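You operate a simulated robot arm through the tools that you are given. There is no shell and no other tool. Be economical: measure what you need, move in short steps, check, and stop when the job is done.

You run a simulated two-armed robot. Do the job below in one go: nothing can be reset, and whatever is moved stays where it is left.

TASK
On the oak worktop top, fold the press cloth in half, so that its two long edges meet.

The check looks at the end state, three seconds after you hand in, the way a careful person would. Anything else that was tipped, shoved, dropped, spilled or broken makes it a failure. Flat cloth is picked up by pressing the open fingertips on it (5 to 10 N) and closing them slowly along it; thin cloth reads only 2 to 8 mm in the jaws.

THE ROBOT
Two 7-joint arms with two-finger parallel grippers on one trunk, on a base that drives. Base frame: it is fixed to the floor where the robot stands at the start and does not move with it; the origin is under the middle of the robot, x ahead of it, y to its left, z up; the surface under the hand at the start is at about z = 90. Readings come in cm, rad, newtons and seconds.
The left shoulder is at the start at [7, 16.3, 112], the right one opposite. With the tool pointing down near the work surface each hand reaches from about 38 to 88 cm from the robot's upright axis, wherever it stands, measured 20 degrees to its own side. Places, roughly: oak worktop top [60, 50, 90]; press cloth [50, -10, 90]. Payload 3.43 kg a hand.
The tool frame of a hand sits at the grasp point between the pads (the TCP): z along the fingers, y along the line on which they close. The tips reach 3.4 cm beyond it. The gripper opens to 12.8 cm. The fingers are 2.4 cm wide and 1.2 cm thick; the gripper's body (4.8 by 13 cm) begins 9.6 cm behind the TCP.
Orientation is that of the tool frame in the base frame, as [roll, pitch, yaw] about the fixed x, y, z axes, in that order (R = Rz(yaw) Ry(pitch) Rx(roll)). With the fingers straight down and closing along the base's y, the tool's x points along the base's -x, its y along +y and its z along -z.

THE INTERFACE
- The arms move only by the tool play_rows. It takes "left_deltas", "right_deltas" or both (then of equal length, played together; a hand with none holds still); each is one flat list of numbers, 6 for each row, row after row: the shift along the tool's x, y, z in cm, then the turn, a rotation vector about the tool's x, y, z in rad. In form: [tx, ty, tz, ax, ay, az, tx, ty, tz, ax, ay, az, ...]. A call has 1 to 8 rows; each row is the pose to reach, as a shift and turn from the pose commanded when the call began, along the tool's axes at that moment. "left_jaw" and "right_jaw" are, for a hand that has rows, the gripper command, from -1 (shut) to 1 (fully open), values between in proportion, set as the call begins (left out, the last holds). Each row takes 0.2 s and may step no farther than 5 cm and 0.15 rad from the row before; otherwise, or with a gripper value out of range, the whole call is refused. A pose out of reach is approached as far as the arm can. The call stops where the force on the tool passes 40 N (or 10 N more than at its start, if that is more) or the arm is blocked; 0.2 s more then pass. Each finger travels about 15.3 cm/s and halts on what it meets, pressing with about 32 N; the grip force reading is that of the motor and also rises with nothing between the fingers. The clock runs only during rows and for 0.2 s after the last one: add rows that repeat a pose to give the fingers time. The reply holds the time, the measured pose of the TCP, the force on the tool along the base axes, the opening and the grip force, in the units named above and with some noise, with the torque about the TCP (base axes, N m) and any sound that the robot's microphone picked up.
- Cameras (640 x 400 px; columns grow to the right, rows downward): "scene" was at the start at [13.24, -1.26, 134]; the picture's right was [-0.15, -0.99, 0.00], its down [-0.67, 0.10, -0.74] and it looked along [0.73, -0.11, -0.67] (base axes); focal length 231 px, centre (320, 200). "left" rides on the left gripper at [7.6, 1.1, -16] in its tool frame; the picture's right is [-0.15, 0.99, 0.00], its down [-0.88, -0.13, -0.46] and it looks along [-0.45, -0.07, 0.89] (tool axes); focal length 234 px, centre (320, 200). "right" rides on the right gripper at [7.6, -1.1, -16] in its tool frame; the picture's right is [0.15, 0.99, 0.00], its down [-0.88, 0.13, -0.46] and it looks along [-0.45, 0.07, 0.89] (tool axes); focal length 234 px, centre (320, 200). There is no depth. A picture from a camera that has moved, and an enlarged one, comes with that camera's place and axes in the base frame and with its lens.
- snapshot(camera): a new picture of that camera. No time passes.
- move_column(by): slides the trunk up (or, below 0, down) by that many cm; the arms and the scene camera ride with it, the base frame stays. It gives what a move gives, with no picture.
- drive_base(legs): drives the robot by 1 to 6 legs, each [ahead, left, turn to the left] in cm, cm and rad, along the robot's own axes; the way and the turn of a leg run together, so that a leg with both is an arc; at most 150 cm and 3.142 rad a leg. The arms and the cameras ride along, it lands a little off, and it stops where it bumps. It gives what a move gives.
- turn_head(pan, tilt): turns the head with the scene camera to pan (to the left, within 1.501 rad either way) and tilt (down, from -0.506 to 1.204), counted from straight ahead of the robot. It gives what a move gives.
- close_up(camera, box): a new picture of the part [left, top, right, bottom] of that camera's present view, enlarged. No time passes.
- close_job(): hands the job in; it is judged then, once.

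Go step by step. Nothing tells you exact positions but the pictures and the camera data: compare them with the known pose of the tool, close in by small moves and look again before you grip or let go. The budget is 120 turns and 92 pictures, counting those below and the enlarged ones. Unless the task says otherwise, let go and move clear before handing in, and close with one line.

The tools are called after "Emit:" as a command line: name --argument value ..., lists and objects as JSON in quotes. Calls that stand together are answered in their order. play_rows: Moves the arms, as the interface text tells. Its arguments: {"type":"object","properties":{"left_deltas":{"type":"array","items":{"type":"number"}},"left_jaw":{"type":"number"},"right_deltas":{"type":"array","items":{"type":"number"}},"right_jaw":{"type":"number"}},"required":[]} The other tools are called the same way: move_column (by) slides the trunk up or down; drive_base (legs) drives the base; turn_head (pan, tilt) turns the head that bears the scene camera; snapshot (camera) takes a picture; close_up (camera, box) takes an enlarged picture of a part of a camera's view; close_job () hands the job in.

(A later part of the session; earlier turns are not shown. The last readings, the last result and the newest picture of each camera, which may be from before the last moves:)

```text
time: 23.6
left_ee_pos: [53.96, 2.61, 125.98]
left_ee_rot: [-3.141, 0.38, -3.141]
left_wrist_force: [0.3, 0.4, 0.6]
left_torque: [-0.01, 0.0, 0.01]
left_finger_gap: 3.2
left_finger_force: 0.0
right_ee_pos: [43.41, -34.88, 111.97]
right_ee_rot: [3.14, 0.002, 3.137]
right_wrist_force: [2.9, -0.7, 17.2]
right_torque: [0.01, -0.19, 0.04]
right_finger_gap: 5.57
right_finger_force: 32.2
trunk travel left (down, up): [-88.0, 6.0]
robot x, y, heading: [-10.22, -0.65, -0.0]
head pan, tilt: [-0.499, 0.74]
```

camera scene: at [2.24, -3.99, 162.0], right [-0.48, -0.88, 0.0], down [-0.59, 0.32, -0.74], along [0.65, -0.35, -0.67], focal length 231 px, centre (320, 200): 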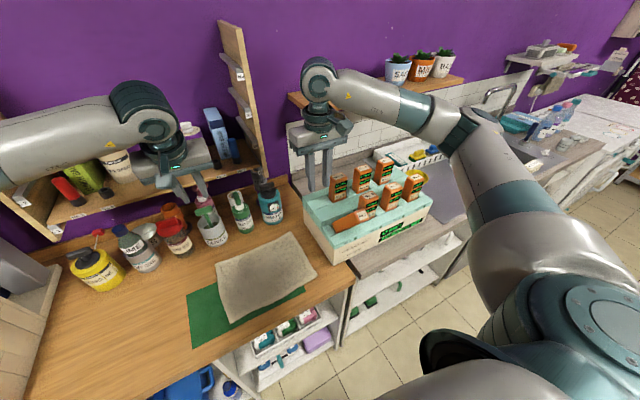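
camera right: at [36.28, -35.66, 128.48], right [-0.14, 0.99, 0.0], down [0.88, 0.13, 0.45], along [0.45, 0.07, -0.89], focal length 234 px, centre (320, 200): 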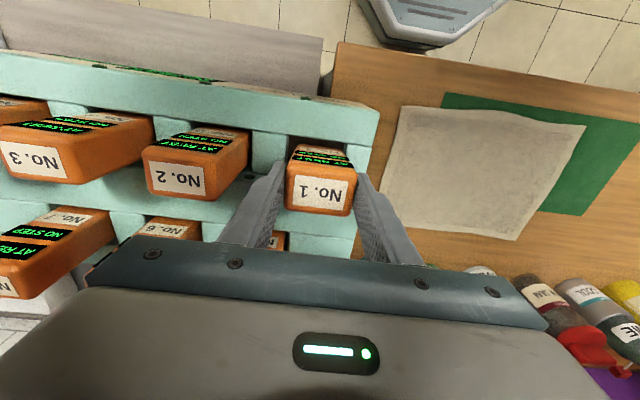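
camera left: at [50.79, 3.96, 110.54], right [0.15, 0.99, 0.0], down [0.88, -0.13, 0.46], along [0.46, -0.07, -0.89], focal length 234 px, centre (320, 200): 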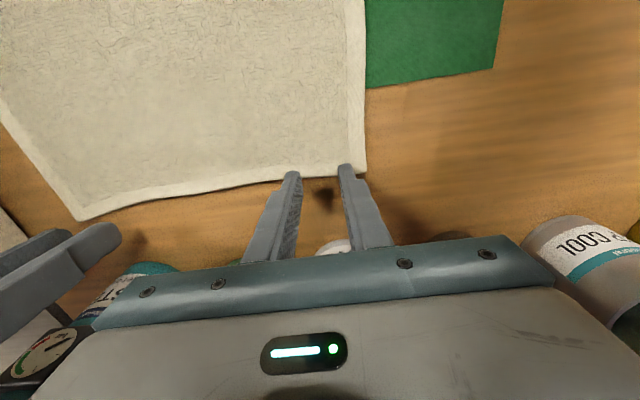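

It's seated with solid contact. I'll open a little and rise straight up.

Emit:
play_rows --right_deltas '[0, 0, -0.3, 0, 0, 0, 0, 0, -0.3, 0, 0, 0]' --right_jaw 0.12

Emit:
play_rows --right_deltas '[0, 0, -3, 0, 0, 0, 0, 0, -7, 0, 0, 0, 0, 0, -12, 0, 0, 0, 0, 0, -12, 0, 0, 0]'

Emit:
snapshot --camera "right"

Emit:
close_up --camera "scene" --box '[250, 130, 450, 270]'

```text
time: 24.2
left_ee_pos: [54.14, 2.53, 125.85]
left_ee_rot: [3.14, 0.381, 3.141]
left_wrist_force: [-0.2, 0.6, -0.1]
left_torque: [-0.02, 0.01, 0.01]
left_finger_gap: 3.21
left_finger_force: 0.1
right_ee_pos: [43.39, -34.82, 112.01]
right_ee_rot: [3.139, -0.001, 3.138]
right_wrist_force: [0.1, -0.8, -0.8]
right_torque: [0.0, -0.02, -0.01]
right_finger_gap: 7.16
right_finger_force: 0.0
trunk travel left (down, up): [-88.0, 6.0]
robot x, y, heading: [-10.24, 0.25, 0.004]
head pan, tilt: [-0.499, 0.74]
```

```text
time: 25.2
left_ee_pos: [54.1, 2.34, 125.93]
left_ee_rot: [-3.141, 0.38, 3.141]
left_wrist_force: [-0.6, 0.4, -0.5]
left_torque: [-0.01, 0.03, 0.0]
left_finger_gap: 3.19
left_finger_force: 0.0
right_ee_pos: [43.45, -35.0, 123.99]
right_ee_rot: [3.141, -0.001, 3.137]
right_wrist_force: [-0.3, 0.3, -0.2]
right_torque: [0.03, 0.0, 0.03]
right_finger_gap: 7.17
right_finger_force: 0.1
trunk travel left (down, up): [-88.0, 6.0]
robot x, y, heading: [-10.25, -0.09, 0.0]
head pan, tilt: [-0.499, 0.74]
```

```text
55 pictures are left
camera right: at [35.94, -36.06, 139.93], right [-0.14, 0.99, 0.0], down [0.88, 0.13, 0.45], along [0.45, 0.07, -0.89], focal length 234 px, centre (320, 200)
```

right: 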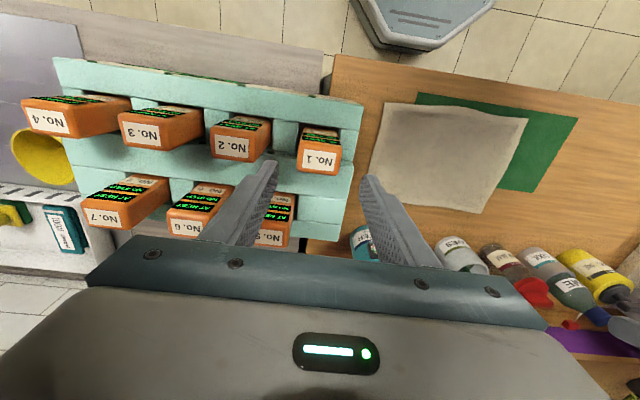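

```text
2.86 times, centred on (350, 200) of scene
camera zoom: at [2.24, -4.08, 162.0], right [-0.48, -0.88, 0.0], down [-0.59, 0.32, -0.74], along [0.65, -0.35, -0.67], focal length 660 px, centre (234, 200)
```

zoom: 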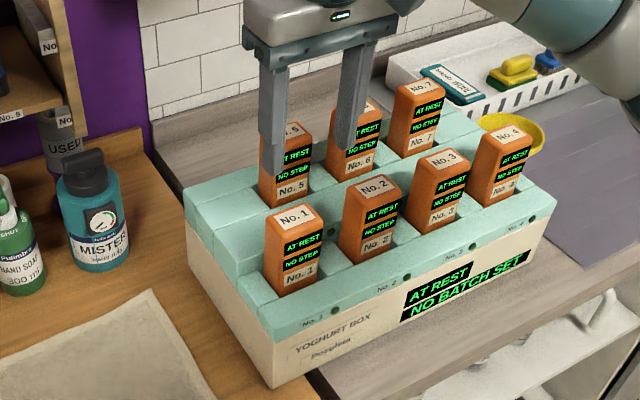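

All seven bottles are upright and No. 1 is back in its slot. With the trunk high the forearms now stay clear of the box, so I'll return both hands to hover above the cloth's far edge with a small forward tilt.

Emit:
play_rows --right_deltas '[-2, 4, 0, 0, 0, 0, -4, 8, 0, 0, 0, 0, -6, 12, 1, 0, 0, 0, -8, 15, 3, 0, -0.05, 0, -10, 17.4, 6, 0, -0.1, 0, -12.5, 17.4, 10, 0, -0.15, 0, -15, 17.4, 14, 0, -0.2, 0, -15.3, 17.4, 17, 0, -0.25, 0]' --left_deltas '[0.5, 0, 2.6, 0, 0.016, 0, 1.03, 0, 5.2, 0, 0.032, 0, 1.55, 0, 7.8, 0, 0.05, 0, 2.06, 0, 10.4, 0, 0.065, 0, 2.6, 0, 13, 0, 0.08, 0, 3.1, 0, 15.6, 0, 0.1, 0, 3.6, 0, 18.2, 0, 0.115, 0, 4.13, 0, 20.8, 0, 0.13, 0]'

Emit:
turn_head --pan -0.3 --tilt 0.85

Emit:
snapshot --camera "scene"

```text
time: 27.1
left_ee_pos: [58.05, 2.46, 104.79]
left_ee_rot: [-3.141, 0.25, 3.139]
left_wrist_force: [-0.3, 0.4, 0.1]
left_torque: [-0.02, 0.01, -0.04]
left_finger_gap: 3.18
left_finger_force: 0.1
right_ee_pos: [58.91, -17.59, 106.93]
right_ee_rot: [3.14, 0.249, 3.138]
right_wrist_force: [-0.1, 0.5, -0.3]
right_torque: [0.01, 0.01, 0.01]
right_finger_gap: 7.16
right_finger_force: 0.0
trunk travel left (down, up): [-88.0, 6.0]
robot x, y, heading: [-9.96, -0.2, 0.001]
head pan, tilt: [-0.499, 0.74]
```

```text
time: 27.8
left_ee_pos: [57.98, 2.48, 104.9]
left_ee_rot: [-3.141, 0.25, -3.14]
left_wrist_force: [0.1, 0.1, 0.6]
left_torque: [0.0, -0.01, -0.05]
left_finger_gap: 3.2
left_finger_force: 0.0
right_ee_pos: [58.85, -17.56, 106.93]
right_ee_rot: [3.14, 0.25, 3.138]
right_wrist_force: [0.1, -0.8, -0.3]
right_torque: [-0.02, 0.02, -0.03]
right_finger_gap: 7.17
right_finger_force: 0.1
trunk travel left (down, up): [-88.0, 6.0]
robot x, y, heading: [-10.09, -0.25, -0.007]
head pan, tilt: [-0.3, 0.85]
```

```text
53 pictures are left
camera scene: at [2.36, -2.38, 161.12], right [-0.3, -0.95, 0.0], down [-0.72, 0.22, -0.66], along [0.63, -0.2, -0.75], focal length 231 px, centre (320, 200)
```

scene: 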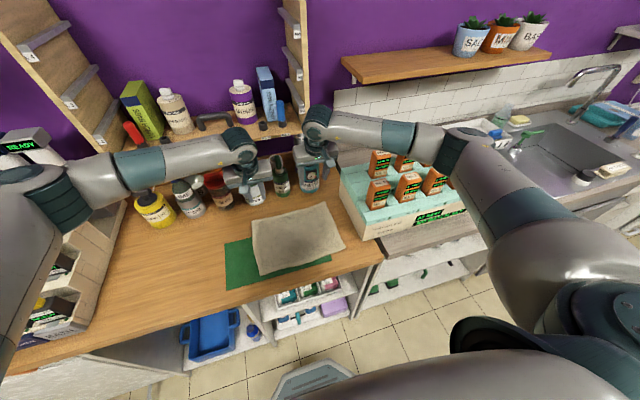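

The right forearm would again come low over the box's back row on the way down. I'll lift the hands, then shift the base left and turn it slightly right, so the right elbow and forearm stay in front of the box.

Emit:
play_rows --right_deltas '[0.6, 0, -4.1, 0, 0, 0, 1.2, 0, -8.2, 0, 0, 0, 1.8, 0, -12.3, 0, 0, 0, 2.4, 0, -16.4, 0, 0, 0, 3.05, 0, -20.4, 0, 0, 0]' --left_deltas '[0.6, 0, -4.1, 0, 0, 0, 1.2, 0, -8.2, 0, 0, 0, 1.8, 0, -12.3, 0, 0, 0, 2.4, 0, -16.4, 0, 0, 0, 3.05, 0, -20.4, 0, 0, 0]' --right_jaw -0.5

Emit:
drive_base --legs '[[0, 15, 0], [0, 0, -0.35]]'

Emit:
turn_head --pan 0.0 --tilt 0.85

Emit:
snapshot --camera "scene"

```text
time: 29.0
left_ee_pos: [49.85, 2.48, 124.07]
left_ee_rot: [-3.141, 0.251, -3.141]
left_wrist_force: [0.3, 0.4, -0.1]
left_torque: [0.0, 0.0, -0.02]
left_finger_gap: 3.19
left_finger_force: 0.0
right_ee_pos: [50.65, -17.64, 126.12]
right_ee_rot: [3.14, 0.249, 3.137]
right_wrist_force: [-0.3, 0.5, 0.2]
right_torque: [0.01, 0.01, 0.0]
right_finger_gap: 3.2
right_finger_force: 0.1
trunk travel left (down, up): [-88.0, 6.0]
robot x, y, heading: [-10.03, 0.12, 0.003]
head pan, tilt: [-0.3, 0.85]
```

```text
time: 31.4
left_ee_pos: [47.29, -3.42, 124.11]
left_ee_rot: [-3.141, 0.25, 2.788]
left_wrist_force: [-0.3, -0.1, -0.2]
left_torque: [0.04, 0.02, 0.03]
left_finger_gap: 3.19
left_finger_force: 0.0
right_ee_pos: [41.03, -22.43, 126.15]
right_ee_rot: [3.141, 0.248, 2.786]
right_wrist_force: [0.7, 0.1, 0.0]
right_torque: [0.0, -0.01, 0.02]
right_finger_gap: 3.18
right_finger_force: 0.0
trunk travel left (down, up): [-88.0, 6.0]
robot x, y, heading: [-10.27, 15.4, -0.352]
head pan, tilt: [-0.3, 0.85]
```

```text
time: 32.2
left_ee_pos: [47.19, -3.51, 124.11]
left_ee_rot: [3.141, 0.249, 2.79]
left_wrist_force: [0.1, -0.3, 0.2]
left_torque: [0.02, 0.0, 0.01]
left_finger_gap: 3.21
left_finger_force: 0.1
right_ee_pos: [40.92, -22.54, 126.02]
right_ee_rot: [3.137, 0.248, 2.785]
right_wrist_force: [-0.5, -0.4, -0.1]
right_torque: [0.0, -0.03, -0.03]
right_finger_gap: 3.19
right_finger_force: 0.1
trunk travel left (down, up): [-88.0, 6.0]
robot x, y, heading: [-10.38, 14.96, -0.35]
head pan, tilt: [0.0, 0.85]
```

```text
52 pictures are left
camera scene: at [1.93, 10.47, 161.11], right [-0.35, -0.94, 0.0], down [-0.7, 0.26, -0.66], along [0.62, -0.23, -0.75], focal length 231 px, centre (320, 200)
```

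scene: 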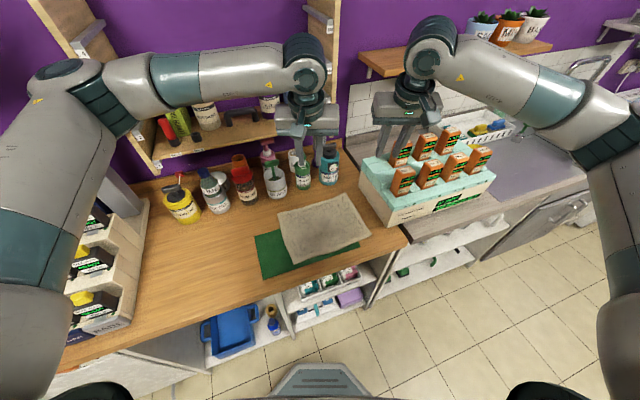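

The right arm now approaches from the front-left of the box. I'll square the hands back up and return to hover over the far edge.

Emit:
play_rows --right_deltas '[-1.54, 1.77, 3.83, -0.0145, 0, -0.057, -3.08, 3.53, 7.67, -0.029, 0, -0.114, -4.62, 5.3, 11.5, -0.0435, 0, -0.171, -6.16, 7.07, 15.3, -0.058, 0, -0.228, -7.7, 8.83, 19.2, -0.0725, 0, -0.285, -9.24, 10.6, 23, -0.087, 0, -0.342, -9.24, 10.6, 23, -0.087, 0, -0.342]' --left_deltas '[-0.48, 1.55, 3.23, -0.0145, 0, -0.057, -0.95, 3.09, 6.47, -0.029, 0, -0.114, -1.43, 4.64, 9.7, -0.0435, 0, -0.171, -1.9, 6.19, 12.9, -0.058, 0, -0.228, -2.38, 7.73, 16.2, -0.0725, 0, -0.285, -2.85, 9.28, 19.4, -0.087, 0, -0.342, -2.85, 9.28, 19.4, -0.087, 0, -0.342]'

Emit:
snapshot --camera "scene"

Emit:
snapshot --camera "right"

Emit:
snapshot --camera "left"

```text
time: 33.8
left_ee_pos: [57.5, 2.72, 105.84]
left_ee_rot: [-3.14, 0.252, -3.141]
left_wrist_force: [0.1, 0.4, 0.0]
left_torque: [0.04, 0.02, 0.02]
left_finger_gap: 3.23
left_finger_force: 0.0
right_ee_pos: [58.47, -17.7, 106.08]
right_ee_rot: [3.14, 0.25, 3.137]
right_wrist_force: [0.2, -0.1, -0.3]
right_torque: [0.01, 0.0, -0.01]
right_finger_gap: 3.19
right_finger_force: 0.0
trunk travel left (down, up): [-88.0, 6.0]
robot x, y, heading: [-10.27, 15.03, -0.351]
head pan, tilt: [0.0, 0.85]
```

```text
51 pictures are left
camera scene: at [1.85, 10.49, 161.12], right [-0.35, -0.94, 0.0], down [-0.7, 0.26, -0.66], along [0.62, -0.23, -0.75], focal length 231 px, centre (320, 200)
```

scene: 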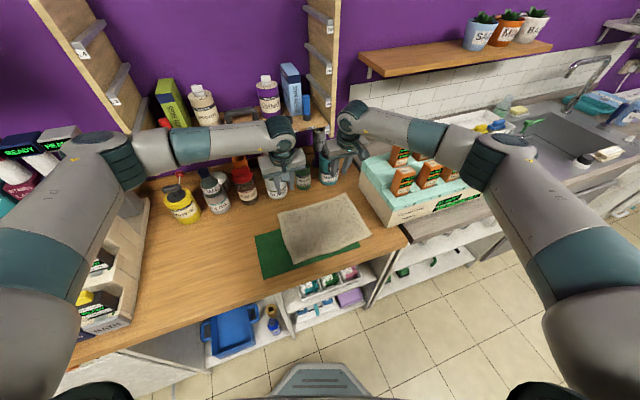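

```text
50 pictures are left
camera right: at [47.15, -18.84, 119.61], right [-0.14, 0.99, -0.03], down [0.74, 0.13, 0.66], along [0.66, 0.07, -0.75], focal length 234 px, centre (320, 200)
```

right: 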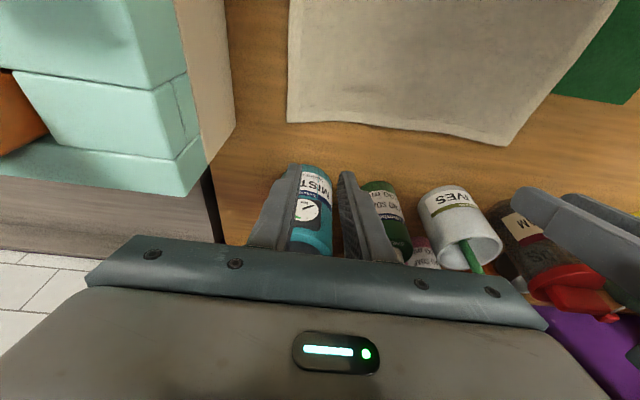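

```text
49 pictures are left
camera left: at [46.16, 3.58, 119.5], right [0.14, 0.99, 0.04], down [0.74, -0.13, 0.66], along [0.66, -0.07, -0.75], focal length 234 px, centre (320, 200)
```

left: 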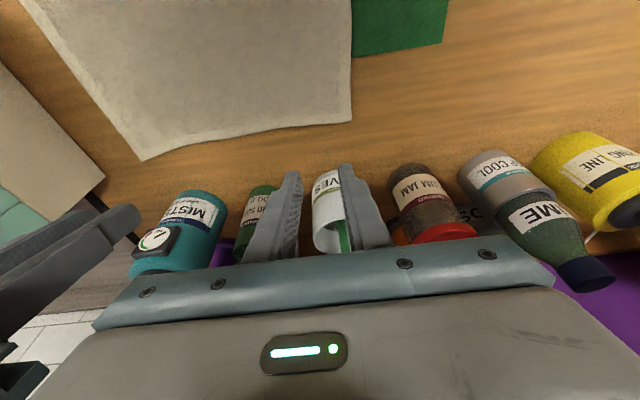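

The elbow is now well in front of the box. I'll descend to just above the cloth.

Emit:
play_rows --left_deltas '[0.6, 0, 3.6, 0, 0, 0, 1.25, 0, 7.1, 0, 0, 0, 1.9, 0, 10.66, 0, 0, 0, 1.9, 0, 10.66, 0, 0, 0]' --right_deltas '[0.7, 0, 3.6, 0, 0, 0, 1.45, 0, 7.2, 0, 0, 0, 2.19, 0, 10.8, 0, 0, 0, 2.19, 0, 10.8, 0, 0, 0]'

Emit:
snapshot --camera "right"

Emit:
snapshot --camera "left"

Emit:
snapshot --camera "scene"

```text
time: 34.8
left_ee_pos: [58.44, 2.82, 95.17]
left_ee_rot: [-3.14, 0.25, 3.141]
left_wrist_force: [-0.3, 0.0, 0.0]
left_torque: [0.0, 0.0, 0.01]
left_finger_gap: 3.21
left_finger_force: 0.1
right_ee_pos: [59.13, -17.57, 95.16]
right_ee_rot: [3.14, 0.251, 3.14]
right_wrist_force: [-0.1, -0.4, 0.0]
right_torque: [0.03, 0.02, -0.02]
right_finger_gap: 3.21
right_finger_force: 0.1
trunk travel left (down, up): [-88.0, 6.0]
robot x, y, heading: [-10.4, 15.05, -0.354]
head pan, tilt: [0.0, 0.85]
```

```text
48 pictures are left
camera right: at [47.75, -18.73, 108.69], right [-0.14, 0.99, -0.03], down [0.74, 0.13, 0.66], along [0.66, 0.07, -0.75], focal length 234 px, centre (320, 200)
```

right: 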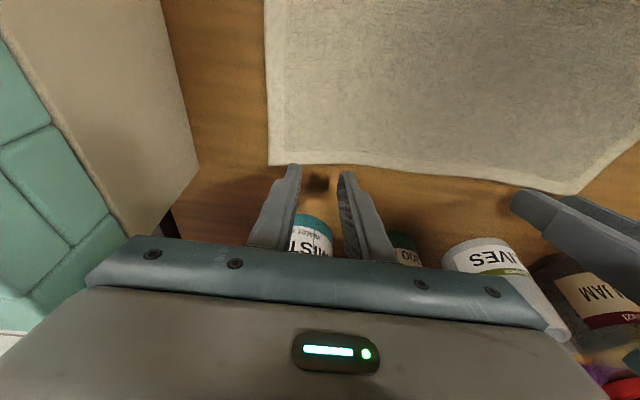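

```text
47 pictures are left
camera left: at [46.98, 3.68, 108.67], right [0.14, 0.99, 0.04], down [0.74, -0.13, 0.66], along [0.66, -0.07, -0.75], focal length 234 px, centre (320, 200)
```

left: 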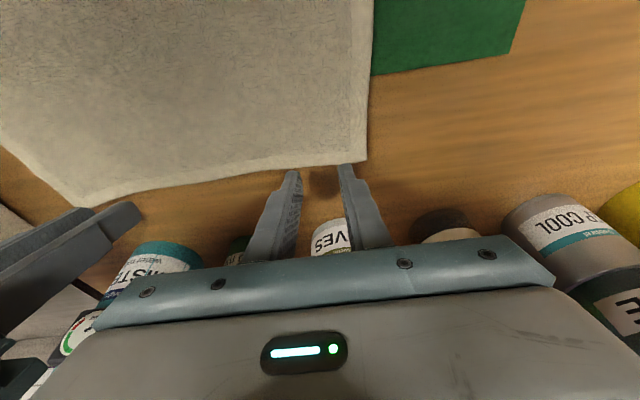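

```text
46 pictures are left
camera scene: at [1.96, 10.55, 161.11], right [-0.35, -0.94, 0.0], down [-0.7, 0.26, -0.66], along [0.62, -0.23, -0.75], focal length 231 px, centre (320, 200)
```

scene: 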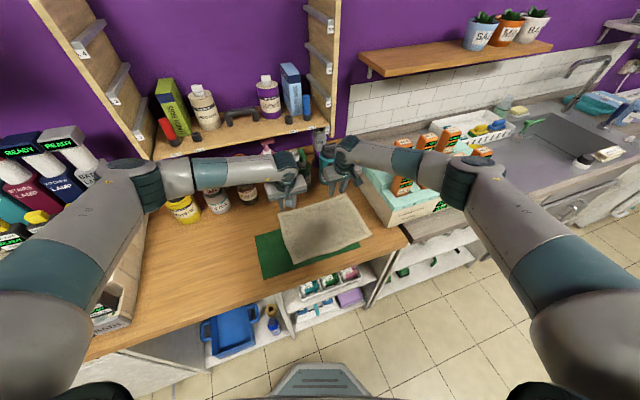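

Emit:
close_up --camera "scene" --box '[340, 110, 500, 240]'

Emit:
play_rows --left_deltas '[0.3, 0, 1.16, 0, 0, 0, 0.3, 0, 1.16, 0, 0, 0]' --right_deltas '[0.6, 0, 1.1, 0, 0, 0, 0.6, 0, 1.1, 0, 0, 0]'

```text
3.08 times, centred on (420, 175) of scene
camera zoom: at [1.96, 10.55, 161.11], right [-0.35, -0.94, 0.0], down [-0.7, 0.26, -0.66], along [0.62, -0.23, -0.75], focal length 710 px, centre (12, 277)
```

zoom: 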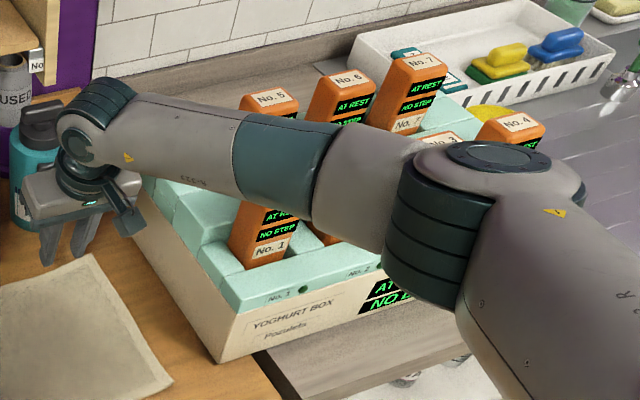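

```text
time: 35.4
left_ee_pos: [58.3, 2.66, 94.03]
left_ee_rot: [-3.139, 0.25, 3.141]
left_wrist_force: [1.4, -0.9, 1.5]
left_torque: [0.0, 0.0, 0.05]
left_finger_gap: 3.2
left_finger_force: 0.1
right_ee_pos: [58.72, -17.53, 93.92]
right_ee_rot: [3.14, 0.25, 3.137]
right_wrist_force: [0.2, 0.3, 1.6]
right_torque: [-0.01, 0.0, 0.0]
right_finger_gap: 3.2
right_finger_force: 0.1
trunk travel left (down, up): [-88.0, 6.0]
robot x, y, heading: [-10.02, 14.84, -0.354]
head pan, tilt: [0.0, 0.85]
```

Contact is just starting at about 1.5 N, and the bottles are undisturbed. I'll press a little more.

Emit:
play_rows --left_deltas '[0.07, 0, 0.29, 0, 0, 0, 0.07, 0, 0.29, 0, 0, 0]' --right_deltas '[0.07, 0, 0.29, 0, 0, 0, 0.07, 0, 0.29, 0, 0, 0]'

```text
time: 36.0
left_ee_pos: [58.32, 2.72, 93.8]
left_ee_rot: [-3.14, 0.254, 3.141]
left_wrist_force: [1.3, 0.2, 10.6]
left_torque: [0.07, -0.04, -0.03]
left_finger_gap: 3.17
left_finger_force: 0.2
right_ee_pos: [58.54, -17.64, 93.89]
right_ee_rot: [3.139, 0.253, 3.137]
right_wrist_force: [1.2, 0.4, 10.0]
right_torque: [-0.07, -0.06, 0.02]
right_finger_gap: 3.21
right_finger_force: 0.0
trunk travel left (down, up): [-88.0, 6.0]
robot x, y, heading: [-9.83, 14.77, -0.354]
head pan, tilt: [0.0, 0.85]
```

Both hands are pressing at about 10 N. I'll close slowly in steps.

Emit:
play_rows --left_deltas '[0, 0, 0, 0, 0, 0, 0, 0, 0, 0, 0, 0]' --right_deltas '[0, 0, 0, 0, 0, 0, 0, 0, 0, 0, 0, 0]' --left_jaw -0.6 --right_jaw -0.6

Emit:
play_rows --left_deltas '[0, 0, 0, 0, 0, 0, 0, 0, 0, 0, 0, 0]' --right_deltas '[0, 0, 0, 0, 0, 0, 0, 0, 0, 0, 0, 0]' --left_jaw -0.7 --right_jaw -0.7

Emit:
close_up --camera "left" --box '[200, 80, 440, 230]'

Emit:
close_up --camera "right" --box '[200, 80, 440, 230]'

```text
time: 36.6
left_ee_pos: [58.15, 2.67, 93.81]
left_ee_rot: [-3.14, 0.253, 3.14]
left_wrist_force: [1.5, -3.4, 11.9]
left_torque: [0.0, -0.02, -0.02]
left_finger_gap: 2.48
left_finger_force: 0.0
right_ee_pos: [58.66, -17.56, 93.97]
right_ee_rot: [3.141, 0.255, 3.138]
right_wrist_force: [2.9, 2.5, 13.0]
right_torque: [0.05, -0.05, -0.02]
right_finger_gap: 2.49
right_finger_force: 0.1
trunk travel left (down, up): [-88.0, 6.0]
robot x, y, heading: [-9.81, 15.24, -0.357]
head pan, tilt: [0.0, 0.85]
```

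```text
time: 37.2
left_ee_pos: [58.09, 2.62, 93.93]
left_ee_rot: [-3.139, 0.254, -3.141]
left_wrist_force: [2.2, -2.9, 11.3]
left_torque: [-0.08, -0.07, 0.06]
left_finger_gap: 1.86
left_finger_force: 0.0
right_ee_pos: [58.65, -17.59, 93.97]
right_ee_rot: [3.141, 0.253, 3.138]
right_wrist_force: [1.3, 2.1, 14.4]
right_torque: [0.06, -0.01, -0.03]
right_finger_gap: 1.81
right_finger_force: 0.0
trunk travel left (down, up): [-88.0, 6.0]
robot x, y, heading: [-9.89, 15.08, -0.361]
head pan, tilt: [0.0, 0.85]
```

```text
2.67 times, centred on (320, 155) of left
camera zoom: at [46.77, 3.69, 107.33], right [0.14, 0.99, 0.03], down [0.74, -0.13, 0.66], along [0.66, -0.07, -0.75], focal length 624 px, centre (320, 320)
```

zoom: 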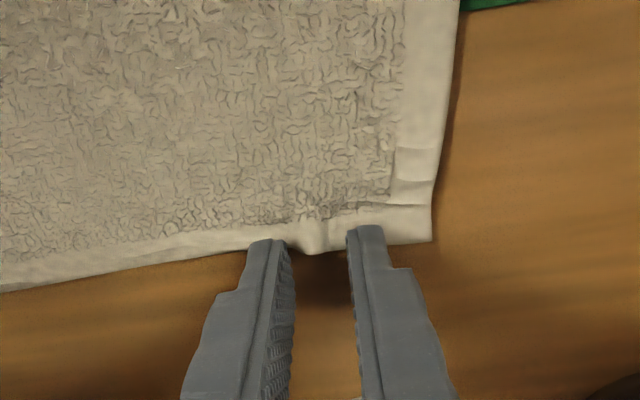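

```text
2.67 times, centred on (320, 155) of right
camera zoom: at [47.24, -18.62, 107.36], right [-0.14, 0.99, -0.04], down [0.74, 0.13, 0.66], along [0.66, 0.07, -0.75], focal length 624 px, centre (320, 320)
```

zoom: 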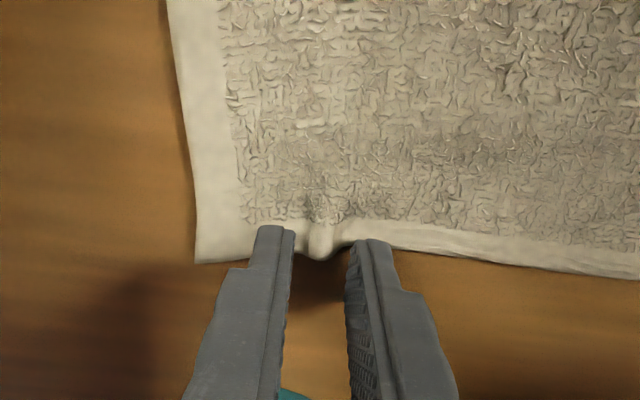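

Pleats are forming right at the edge. I'll keep closing.

Emit:
play_rows --left_deltas '[0, 0, 0, 0, 0, 0, 0, 0, 0, 0, 0, 0]' --right_deltas '[0, 0, 0, 0, 0, 0, 0, 0, 0, 0, 0, 0]' --left_jaw -0.82 --right_jaw -0.82

Emit:
play_rows --left_deltas '[0, 0, 0, 0, 0, 0, 0, 0, 0, 0, 0, 0, 0, 0, 0, 0, 0, 0]' --right_deltas '[0, 0, 0, 0, 0, 0, 0, 0, 0, 0, 0, 0, 0, 0, 0, 0, 0, 0]' --left_jaw -1 --right_jaw -1

Emit:
close_up --camera "left" --box '[200, 80, 440, 230]'

Emit:
close_up --camera "right" --box '[200, 80, 440, 230]'

```text
time: 37.8
left_ee_pos: [58.07, 2.86, 93.94]
left_ee_rot: [-3.141, 0.256, -3.14]
left_wrist_force: [1.5, -3.9, 12.8]
left_torque: [-0.12, 0.0, -0.03]
left_finger_gap: 1.19
left_finger_force: 0.2
right_ee_pos: [58.54, -17.56, 93.89]
right_ee_rot: [3.14, 0.254, 3.136]
right_wrist_force: [1.2, 3.7, 14.5]
right_torque: [0.09, 0.02, -0.01]
right_finger_gap: 1.13
right_finger_force: 0.0
trunk travel left (down, up): [-88.0, 6.0]
robot x, y, heading: [-10.14, 15.1, -0.357]
head pan, tilt: [0.0, 0.85]
```

```text
time: 38.6
left_ee_pos: [58.11, 2.63, 93.82]
left_ee_rot: [-3.14, 0.253, -3.142]
left_wrist_force: [-0.8, -7.4, 12.2]
left_torque: [-0.23, 0.01, -0.01]
left_finger_gap: 0.27
left_finger_force: 32.2
right_ee_pos: [58.5, -17.53, 93.82]
right_ee_rot: [3.141, 0.253, 3.138]
right_wrist_force: [-0.1, 8.1, 13.6]
right_torque: [0.24, 0.07, 0.03]
right_finger_gap: 0.35
right_finger_force: 32.6
trunk travel left (down, up): [-88.0, 6.0]
robot x, y, heading: [-10.44, 15.16, -0.364]
head pan, tilt: [0.0, 0.85]
```

```text
2.67 times, centred on (320, 155) of left
camera zoom: at [46.72, 3.68, 107.34], right [0.14, 0.99, 0.03], down [0.74, -0.13, 0.66], along [0.66, -0.07, -0.75], focal length 624 px, centre (320, 320)
```

zoom: 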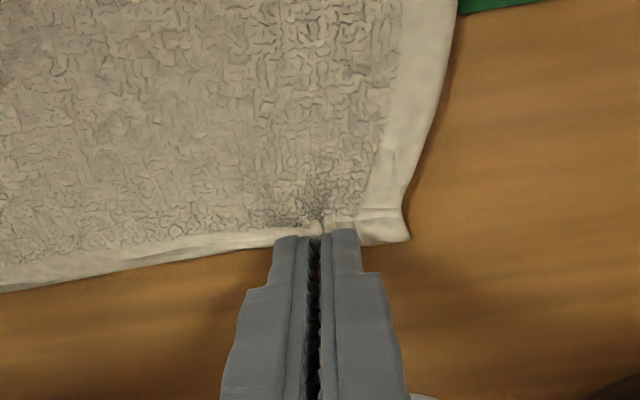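

```text
2.67 times, centred on (320, 155) of right
camera zoom: at [47.2, -18.57, 107.35], right [-0.14, 0.99, -0.03], down [0.74, 0.13, 0.66], along [0.66, 0.07, -0.75], focal length 624 px, centre (320, 320)
```

zoom: 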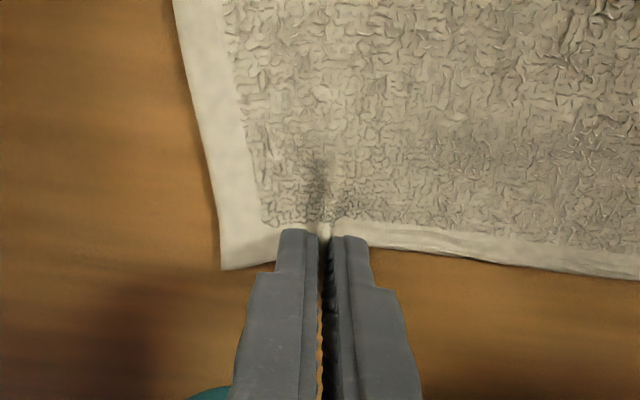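

Both hands hold the edge, with gaps of 0.27 and 0.35 cm. I'll start lifting along the fold arc, then check the grip and where the near edge lies.

Emit:
play_rows --left_deltas '[0.1, 0, -1.8, 0, 0, 0, 0.3, -0.05, -3.5, 0, 0, 0, 0.6, -0.1, -5.2, 0, 0, 0, 0.91, -0.1, -6.94, 0, 0, 0, 0.91, -0.1, -6.94, 0, 0, 0]' --right_deltas '[0.1, 0, -1.8, 0, 0, 0, 0.3, -0.05, -3.5, 0, 0, 0, 0.6, -0.1, -5.2, 0, 0, 0, 0.91, -0.1, -6.94, 0, 0, 0, 0.91, -0.1, -6.94, 0, 0, 0]'

Emit:
close_up --camera "scene" --box '[230, 130, 410, 290]'

Emit:
snapshot --camera "left"

Emit:
snapshot --camera "right"

```text
time: 39.8
left_ee_pos: [55.68, 2.6, 100.17]
left_ee_rot: [-3.141, 0.25, 3.141]
left_wrist_force: [-0.6, -7.0, 0.1]
left_torque: [-0.33, 0.01, 0.0]
left_finger_gap: 0.26
left_finger_force: 32.3
right_ee_pos: [56.12, -17.67, 100.05]
right_ee_rot: [3.138, 0.249, 3.139]
right_wrist_force: [-0.3, 8.0, 0.0]
right_torque: [0.25, 0.01, 0.05]
right_finger_gap: 0.37
right_finger_force: 31.8
trunk travel left (down, up): [-88.0, 6.0]
robot x, y, heading: [-10.3, 15.15, -0.356]
head pan, tilt: [0.0, 0.85]
```

```text
2.50 times, centred on (320, 210) of scene
camera zoom: at [1.95, 10.57, 161.11], right [-0.35, -0.94, 0.0], down [-0.7, 0.26, -0.66], along [0.62, -0.23, -0.75], focal length 577 px, centre (320, 175)
```

zoom: 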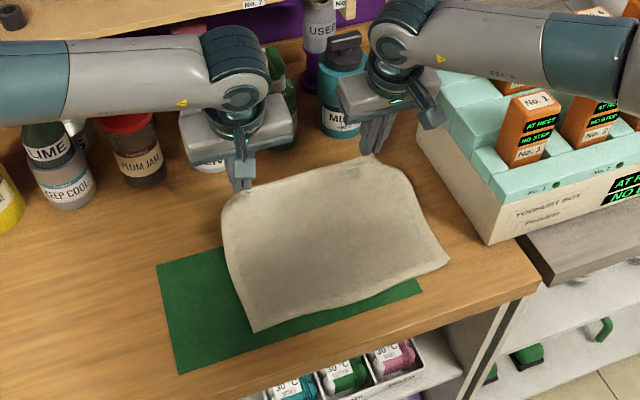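

```text
39 pictures are left
camera left: at [44.36, 3.57, 113.71], right [0.14, 0.99, 0.04], down [0.74, -0.13, 0.66], along [0.66, -0.07, -0.75], focal length 234 px, centre (320, 200)
```

left: 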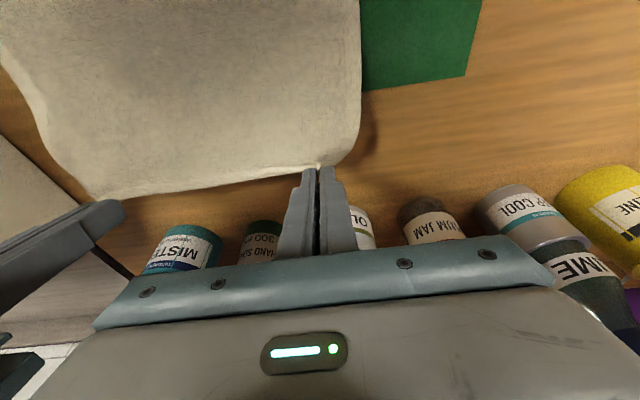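

```text
38 pictures are left
camera right: at [44.79, -18.77, 113.61], right [-0.14, 0.99, -0.03], down [0.74, 0.13, 0.66], along [0.66, 0.07, -0.75], focal length 234 px, centre (320, 200)
```

right: 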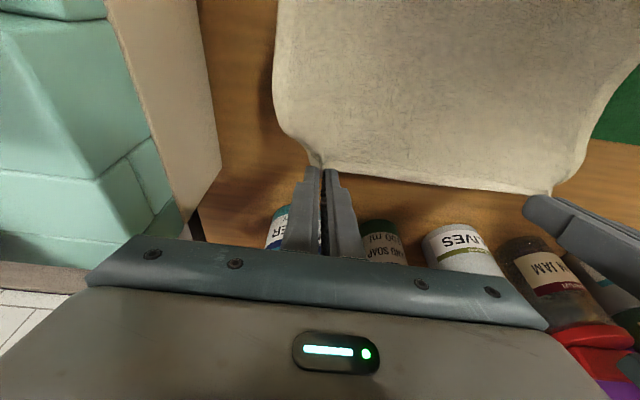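

Both hands hold the far edge well and the cloth is taut between them. I'll carry it over the fold line while tilting the hands forward.

Emit:
play_rows --left_deltas '[2.2, -0.25, -2.1, 0, -0.09, 0, 4.6, -0.35, -3.6, 0, -0.18, 0, 6.9, -0.45, -4.5, 0, -0.27, 0, 9.1, -0.55, -5.0, 0, -0.36, 0, 11.1, -0.65, -5.25, 0, -0.45, 0, 11.1, -0.65, -5.25, 0, -0.45, 0]' --right_deltas '[2.2, 0.05, -2.1, 0, -0.09, 0, 4.6, 0, -3.6, 0, -0.18, 0, 6.9, -0.1, -4.5, 0, -0.27, 0, 9.1, -0.15, -5.0, 0, -0.36, 0, 11.1, -0.25, -5.25, 0, -0.45, 0, 11.1, -0.25, -5.25, 0, -0.45, 0]'

Emit:
close_up --camera "scene" --box '[210, 110, 450, 310]'

Emit:
snapshot --camera "left"

```text
time: 41.2
left_ee_pos: [43.81, 1.9, 102.43]
left_ee_rot: [-3.139, 0.7, -3.14]
left_wrist_force: [0.4, -3.6, 0.0]
left_torque: [-0.11, 0.01, 0.0]
left_finger_gap: 0.24
left_finger_force: 31.6
right_ee_pos: [44.26, -17.8, 102.39]
right_ee_rot: [3.139, 0.699, 3.134]
right_wrist_force: [0.0, 3.0, -0.4]
right_torque: [0.05, 0.01, 0.04]
right_finger_gap: 0.32
right_finger_force: 32.2
trunk travel left (down, up): [-88.0, 6.0]
robot x, y, heading: [-10.09, 14.7, -0.358]
head pan, tilt: [0.0, 0.85]
```

```text
2.00 times, centred on (330, 210) of scene
camera zoom: at [2.13, 10.64, 161.1], right [-0.35, -0.94, 0.0], down [-0.71, 0.26, -0.66], along [0.62, -0.23, -0.75], focal length 462 px, centre (300, 180)
```

zoom: 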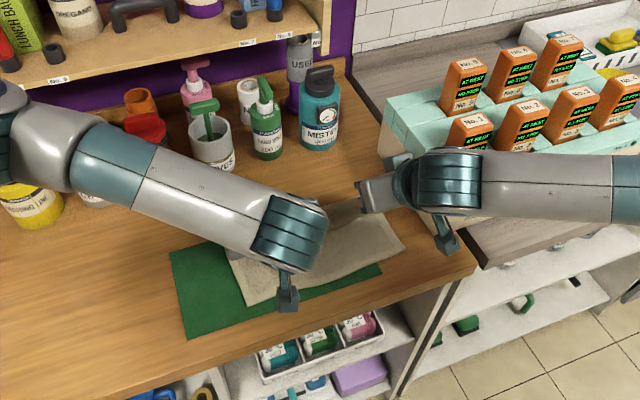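

```text
36 pictures are left
camera left: at [27.69, 2.93, 109.7], right [0.11, 0.99, 0.09], down [0.38, -0.13, 0.92], along [0.92, -0.07, -0.39], focal length 234 px, centre (320, 200)
```

left: 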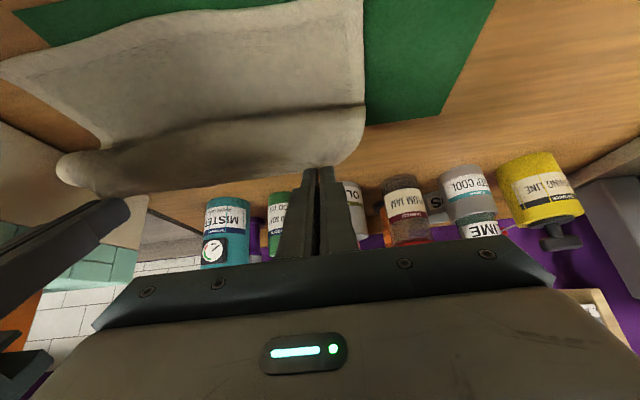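

The far edge is past the fold line and the fold looks even. I'll carry on toward the near edge and downward, then look before laying it.

Emit:
play_rows --left_deltas '[2.3, -0.1, 0.03, 0, -0.03, 0, 4.6, -0.2, 0.06, 0, -0.07, 0, 6.88, -0.25, 0.09, 0, -0.1, 0, 6.88, -0.25, 0.09, 0, -0.1, 0]' --right_deltas '[2.2, -0.1, 0.09, 0, -0.03, 0, 4.4, -0.2, 0.18, 0, -0.07, 0, 6.65, -0.25, 0.28, 0, -0.1, 0, 6.65, -0.25, 0.28, 0, -0.1, 0]'

Emit:
snapshot --camera "scene"

Emit:
snapshot --camera "left"

Emit:
snapshot --camera "right"

```text
time: 42.2
left_ee_pos: [38.42, 1.58, 98.09]
left_ee_rot: [-3.139, 0.801, -3.141]
left_wrist_force: [-0.2, -0.5, -0.3]
left_torque: [0.02, 0.02, -0.02]
left_finger_gap: 0.24
left_finger_force: 32.2
right_ee_pos: [39.69, -17.64, 98.12]
right_ee_rot: [3.073, 0.783, 3.119]
right_wrist_force: [0.5, 0.8, 0.7]
right_torque: [-0.02, 0.03, 0.0]
right_finger_gap: 0.33
right_finger_force: 32.2
right hand out of reach, approached as far as the arm can: row 3, 4
trunk travel left (down, up): [-88.0, 6.0]
robot x, y, heading: [-10.01, 15.51, -0.352]
head pan, tilt: [0.0, 0.85]
```

```text
35 pictures are left
camera scene: at [1.87, 10.51, 161.13], right [-0.35, -0.94, 0.0], down [-0.7, 0.26, -0.66], along [0.62, -0.23, -0.75], focal length 231 px, centre (320, 200)
```

scene: 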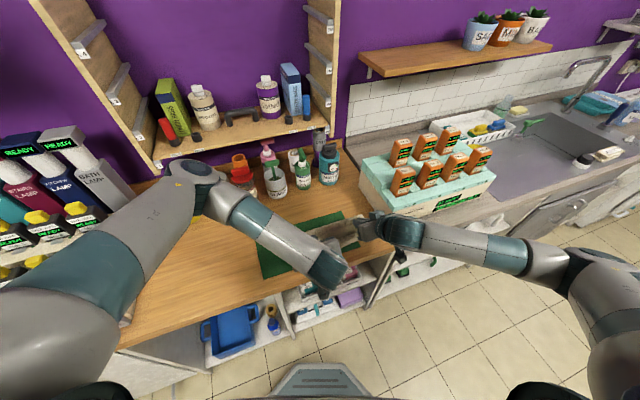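

```text
34 pictures are left
camera left: at [21.57, 2.58, 103.62], right [0.1, 0.99, 0.1], down [0.29, -0.13, 0.95], along [0.95, -0.07, -0.3], focal length 234 px, centre (320, 200)
```

left: 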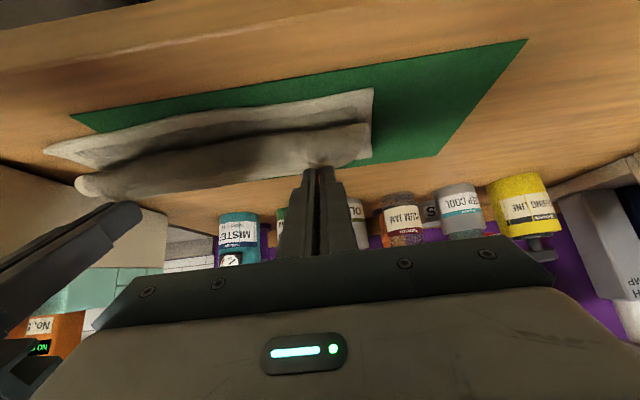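

```text
33 pictures are left
camera right: at [22.99, -19.57, 104.03], right [-0.13, 0.99, -0.05], down [0.3, 0.09, 0.95], along [0.94, 0.11, -0.31], focal length 234 px, centre (320, 200)
```

right: 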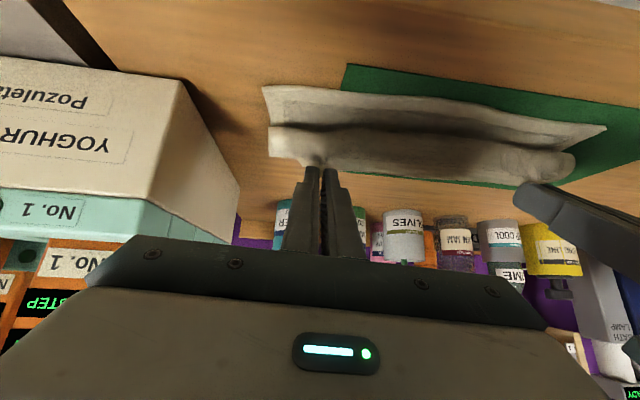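

The near edge lies at x ≈ 37.2 below the left hand and 38.0 below the right hand, which matches the earlier estimates. I'll lower toward the lay-down point, easing the right hand's tilt because it's near its limit.

Emit:
play_rows --left_deltas '[1.1, 0, 0.34, 0, 0, 0, 2.2, 0, 0.68, 0, 0, 0, 3.1, 0, 0.95, 0, 0, 0, 3.1, 0, 0.95, 0, 0, 0]' --right_deltas '[0.9, 0, 0.36, 0, 0.06, 0, 1.9, 0, 0.72, 0, 0.11, 0, 2.7, 0, 1.0, 0, 0.15, 0, 2.7, 0, 1.0, 0, 0.15, 0]'

Emit:
snapshot --camera "left"

Emit:
snapshot --camera "right"

```text
time: 43.2
left_ee_pos: [37.0, 1.59, 95.05]
left_ee_rot: [3.14, 0.799, -3.141]
left_wrist_force: [-0.5, -0.3, 1.0]
left_torque: [0.05, -0.02, 0.06]
left_finger_gap: 0.21
left_finger_force: 31.8
right_ee_pos: [38.37, -17.63, 95.47]
right_ee_rot: [3.079, 0.629, 3.131]
right_wrist_force: [0.8, 0.2, -0.2]
right_torque: [-0.06, -0.01, 0.0]
right_finger_gap: 0.33
right_finger_force: 31.6
trunk travel left (down, up): [-88.0, 6.0]
robot x, y, heading: [-10.0, 15.12, -0.352]
head pan, tilt: [0.0, 0.85]
```

```text
32 pictures are left
camera left: at [20.1, 2.57, 100.72], right [0.1, 0.99, 0.1], down [0.29, -0.13, 0.95], along [0.95, -0.07, -0.3], focal length 234 px, centre (320, 200)
```

left: 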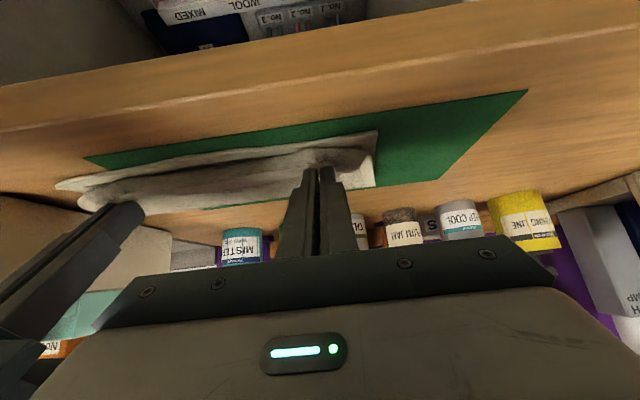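

```text
31 pictures are left
camera right: at [22.9, -19.5, 103.84], right [-0.14, 0.99, -0.04], down [0.44, 0.1, 0.89], along [0.89, 0.11, -0.45], focal length 234 px, centre (320, 200)
```

right: 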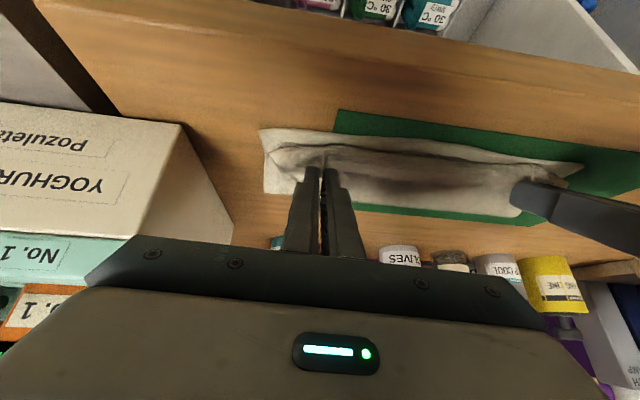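

Emit:
close_up --camera "left" --box '[40, 100, 440, 240]'

Emit:
close_up --camera "right" --box '[230, 100, 610, 240]'

```text
1.60 times, centred on (240, 170) of left
camera zoom: at [20.1, 2.57, 100.72], right [0.1, 0.99, 0.1], down [0.29, -0.13, 0.95], along [0.95, -0.07, -0.3], focal length 375 px, centre (448, 248)
```

zoom: 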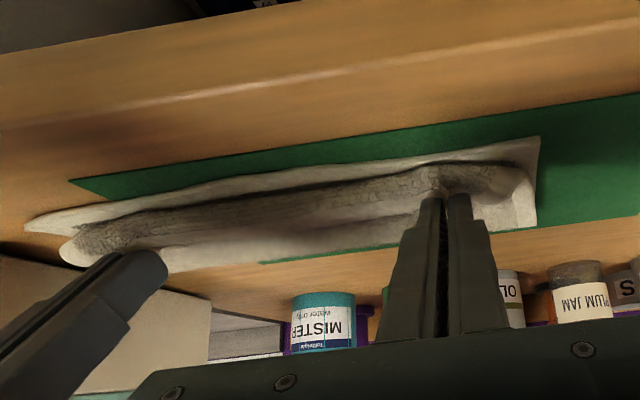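

```text
1.68 times, centred on (420, 170) of right
camera zoom: at [22.9, -19.5, 103.84], right [-0.14, 0.99, -0.04], down [0.44, 0.1, 0.89], along [0.89, 0.11, -0.45], focal length 394 px, centre (152, 250)
```

zoom: 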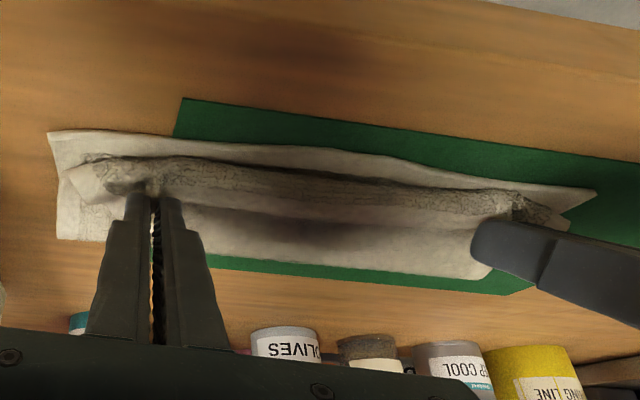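

The edge is still curled up where the hands hold it. I'll lower the pinch onto the cloth and draw it the last bit toward the near edge.

Emit:
play_rows --left_deltas '[0.75, 0, 0.06, 0, 0, 0, 1.5, 0, 0.12, 0, 0, 0, 1.5, 0, 0.12, 0, 0, 0]' --right_deltas '[0.44, 0, 0.33, 0, 0.08, 0, 0.88, 0, 0.66, 0, 0.15, 0, 0.88, 0, 0.66, 0, 0.15, 0]'

Emit:
close_up --camera "left" --box '[40, 100, 440, 240]'

Emit:
close_up --camera "right" --box '[230, 60, 610, 220]'

```text
time: 44.0
left_ee_pos: [36.03, 1.65, 94.07]
left_ee_rot: [-3.14, 0.801, 3.141]
left_wrist_force: [2.1, 1.0, 6.1]
left_torque: [0.01, -0.16, 0.01]
left_finger_gap: 0.21
left_finger_force: 31.8
right_ee_pos: [38.06, -17.55, 94.56]
right_ee_rot: [3.083, 0.48, -3.14]
right_wrist_force: [1.3, 1.1, 3.3]
right_torque: [-0.03, -0.05, 0.01]
right_finger_gap: 0.36
right_finger_force: 32.0
trunk travel left (down, up): [-88.0, 6.0]
robot x, y, heading: [-10.08, 14.87, -0.352]
head pan, tilt: [0.0, 0.85]
```

```text
1.60 times, centred on (240, 170) of left
camera zoom: at [19.17, 2.56, 99.59], right [0.1, 0.99, 0.1], down [0.29, -0.13, 0.95], along [0.95, -0.07, -0.3], focal length 375 px, centre (448, 248)
```

zoom: 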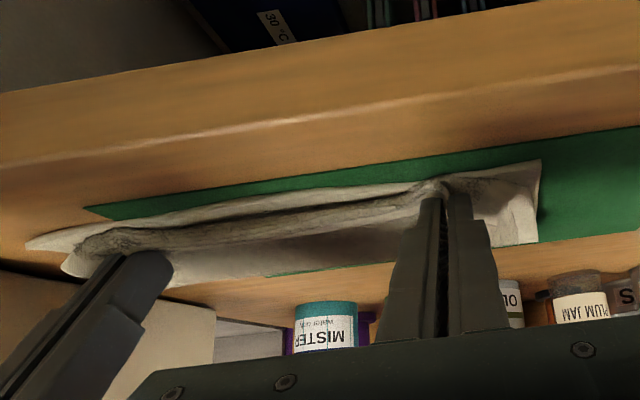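

```text
1.68 times, centred on (420, 140) of right
camera zoom: at [24.02, -19.5, 105.07], right [-0.16, 0.99, -0.02], down [0.57, 0.1, 0.82], along [0.81, 0.12, -0.58], focal length 394 px, centre (152, 301)
```

zoom: 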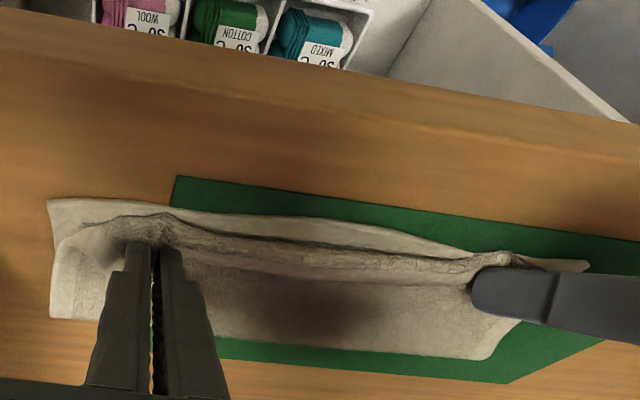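

The fold crease is at about x = 48.5, right on the mid-line, so the edge will land on the near edge once it's released. I'll open the jaws a little and check the cloth.

Emit:
play_rows --left_deltas '[0, 0, 0, 0, 0, 0, 0, 0, 0, 0, 0, 0]' --right_deltas '[0.13, 0, 0.25, 0, 0, 0, 0.13, 0, 0.25, 0, 0, 0]' --left_jaw -0.75 --right_jaw -0.75

Emit:
play_rows --left_deltas '[0, 0, -1.5, 0, 0, 0, 0, 0, -4, 0, 0, 0, 0, 0, -8, 0, 0, 0, -2, 0, -12, 0, 0, 0]' --right_deltas '[0, 0, -1.5, 0, 0, 0, 0, 0, -4, 0, 0, 0, -1, 0, -8, 0, 0, 0, -3, 0, -12, 0, 0, 0]'

Emit:
snapshot --camera "scene"

Emit:
snapshot --camera "right"

Emit:
snapshot --camera "left"

```text
time: 44.6
left_ee_pos: [35.96, 1.61, 94.04]
left_ee_rot: [-3.141, 0.801, -3.14]
left_wrist_force: [0.2, 0.7, 4.5]
left_torque: [0.04, -0.11, 0.01]
left_finger_gap: 1.4
left_finger_force: 0.0
right_ee_pos: [37.97, -17.43, 94.35]
right_ee_rot: [3.086, 0.482, -3.141]
right_wrist_force: [0.6, 0.0, 10.9]
right_torque: [0.0, -0.09, 0.0]
right_finger_gap: 1.43
right_finger_force: 0.0
trunk travel left (down, up): [-88.0, 6.0]
robot x, y, heading: [-10.11, 15.19, -0.36]
head pan, tilt: [0.0, 0.85]
```

```text
time: 45.6
left_ee_pos: [28.57, 1.55, 103.75]
left_ee_rot: [3.14, 0.8, 3.139]
left_wrist_force: [1.1, 0.2, -0.7]
left_torque: [-0.05, -0.03, 0.01]
left_finger_gap: 1.59
left_finger_force: 0.0
right_ee_pos: [35.01, -18.28, 106.14]
right_ee_rot: [3.083, 0.479, 3.141]
right_wrist_force: [-0.5, -0.5, -0.2]
right_torque: [0.01, -0.01, 0.03]
right_finger_gap: 1.59
right_finger_force: 0.1
trunk travel left (down, up): [-88.0, 6.0]
robot x, y, heading: [-10.45, 15.22, -0.355]
head pan, tilt: [0.0, 0.85]
```

```text
26 pictures are left
camera scene: at [1.8, 10.43, 161.1], right [-0.35, -0.94, 0.0], down [-0.7, 0.26, -0.66], along [0.62, -0.23, -0.75], focal length 231 px, centre (320, 200)
```

scene: 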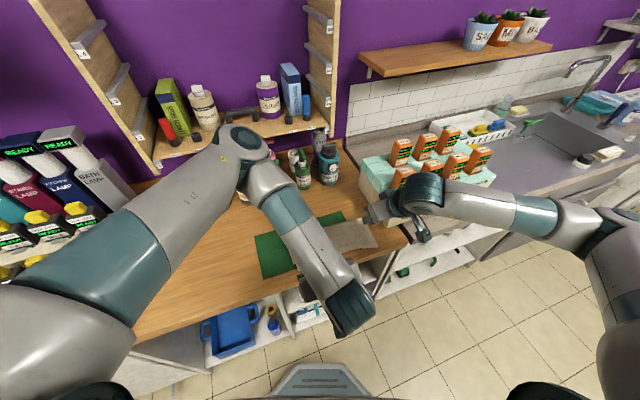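

```text
25 pictures are left
camera right: at [20.98, -20.29, 116.7], right [-0.16, 0.99, -0.02], down [0.57, 0.1, 0.82], along [0.81, 0.12, -0.58], focal length 234 px, centre (320, 200)
```

right: 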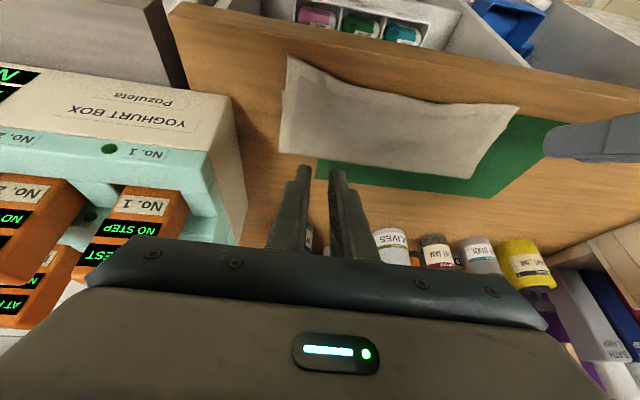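

```text
24 pictures are left
camera left: at [11.86, 2.59, 109.27], right [0.1, 0.99, 0.11], down [0.29, -0.13, 0.95], along [0.95, -0.07, -0.3], focal length 234 px, centre (320, 200)
```

left: 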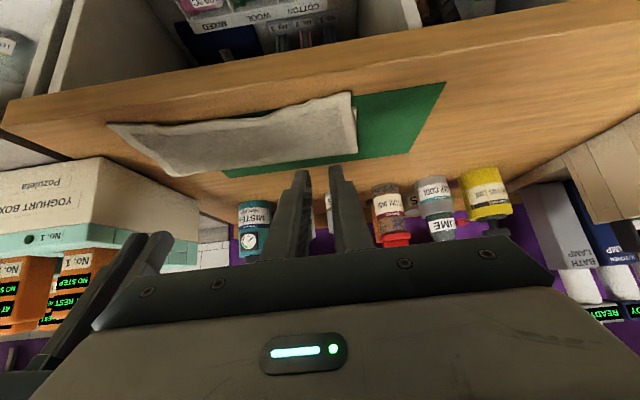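

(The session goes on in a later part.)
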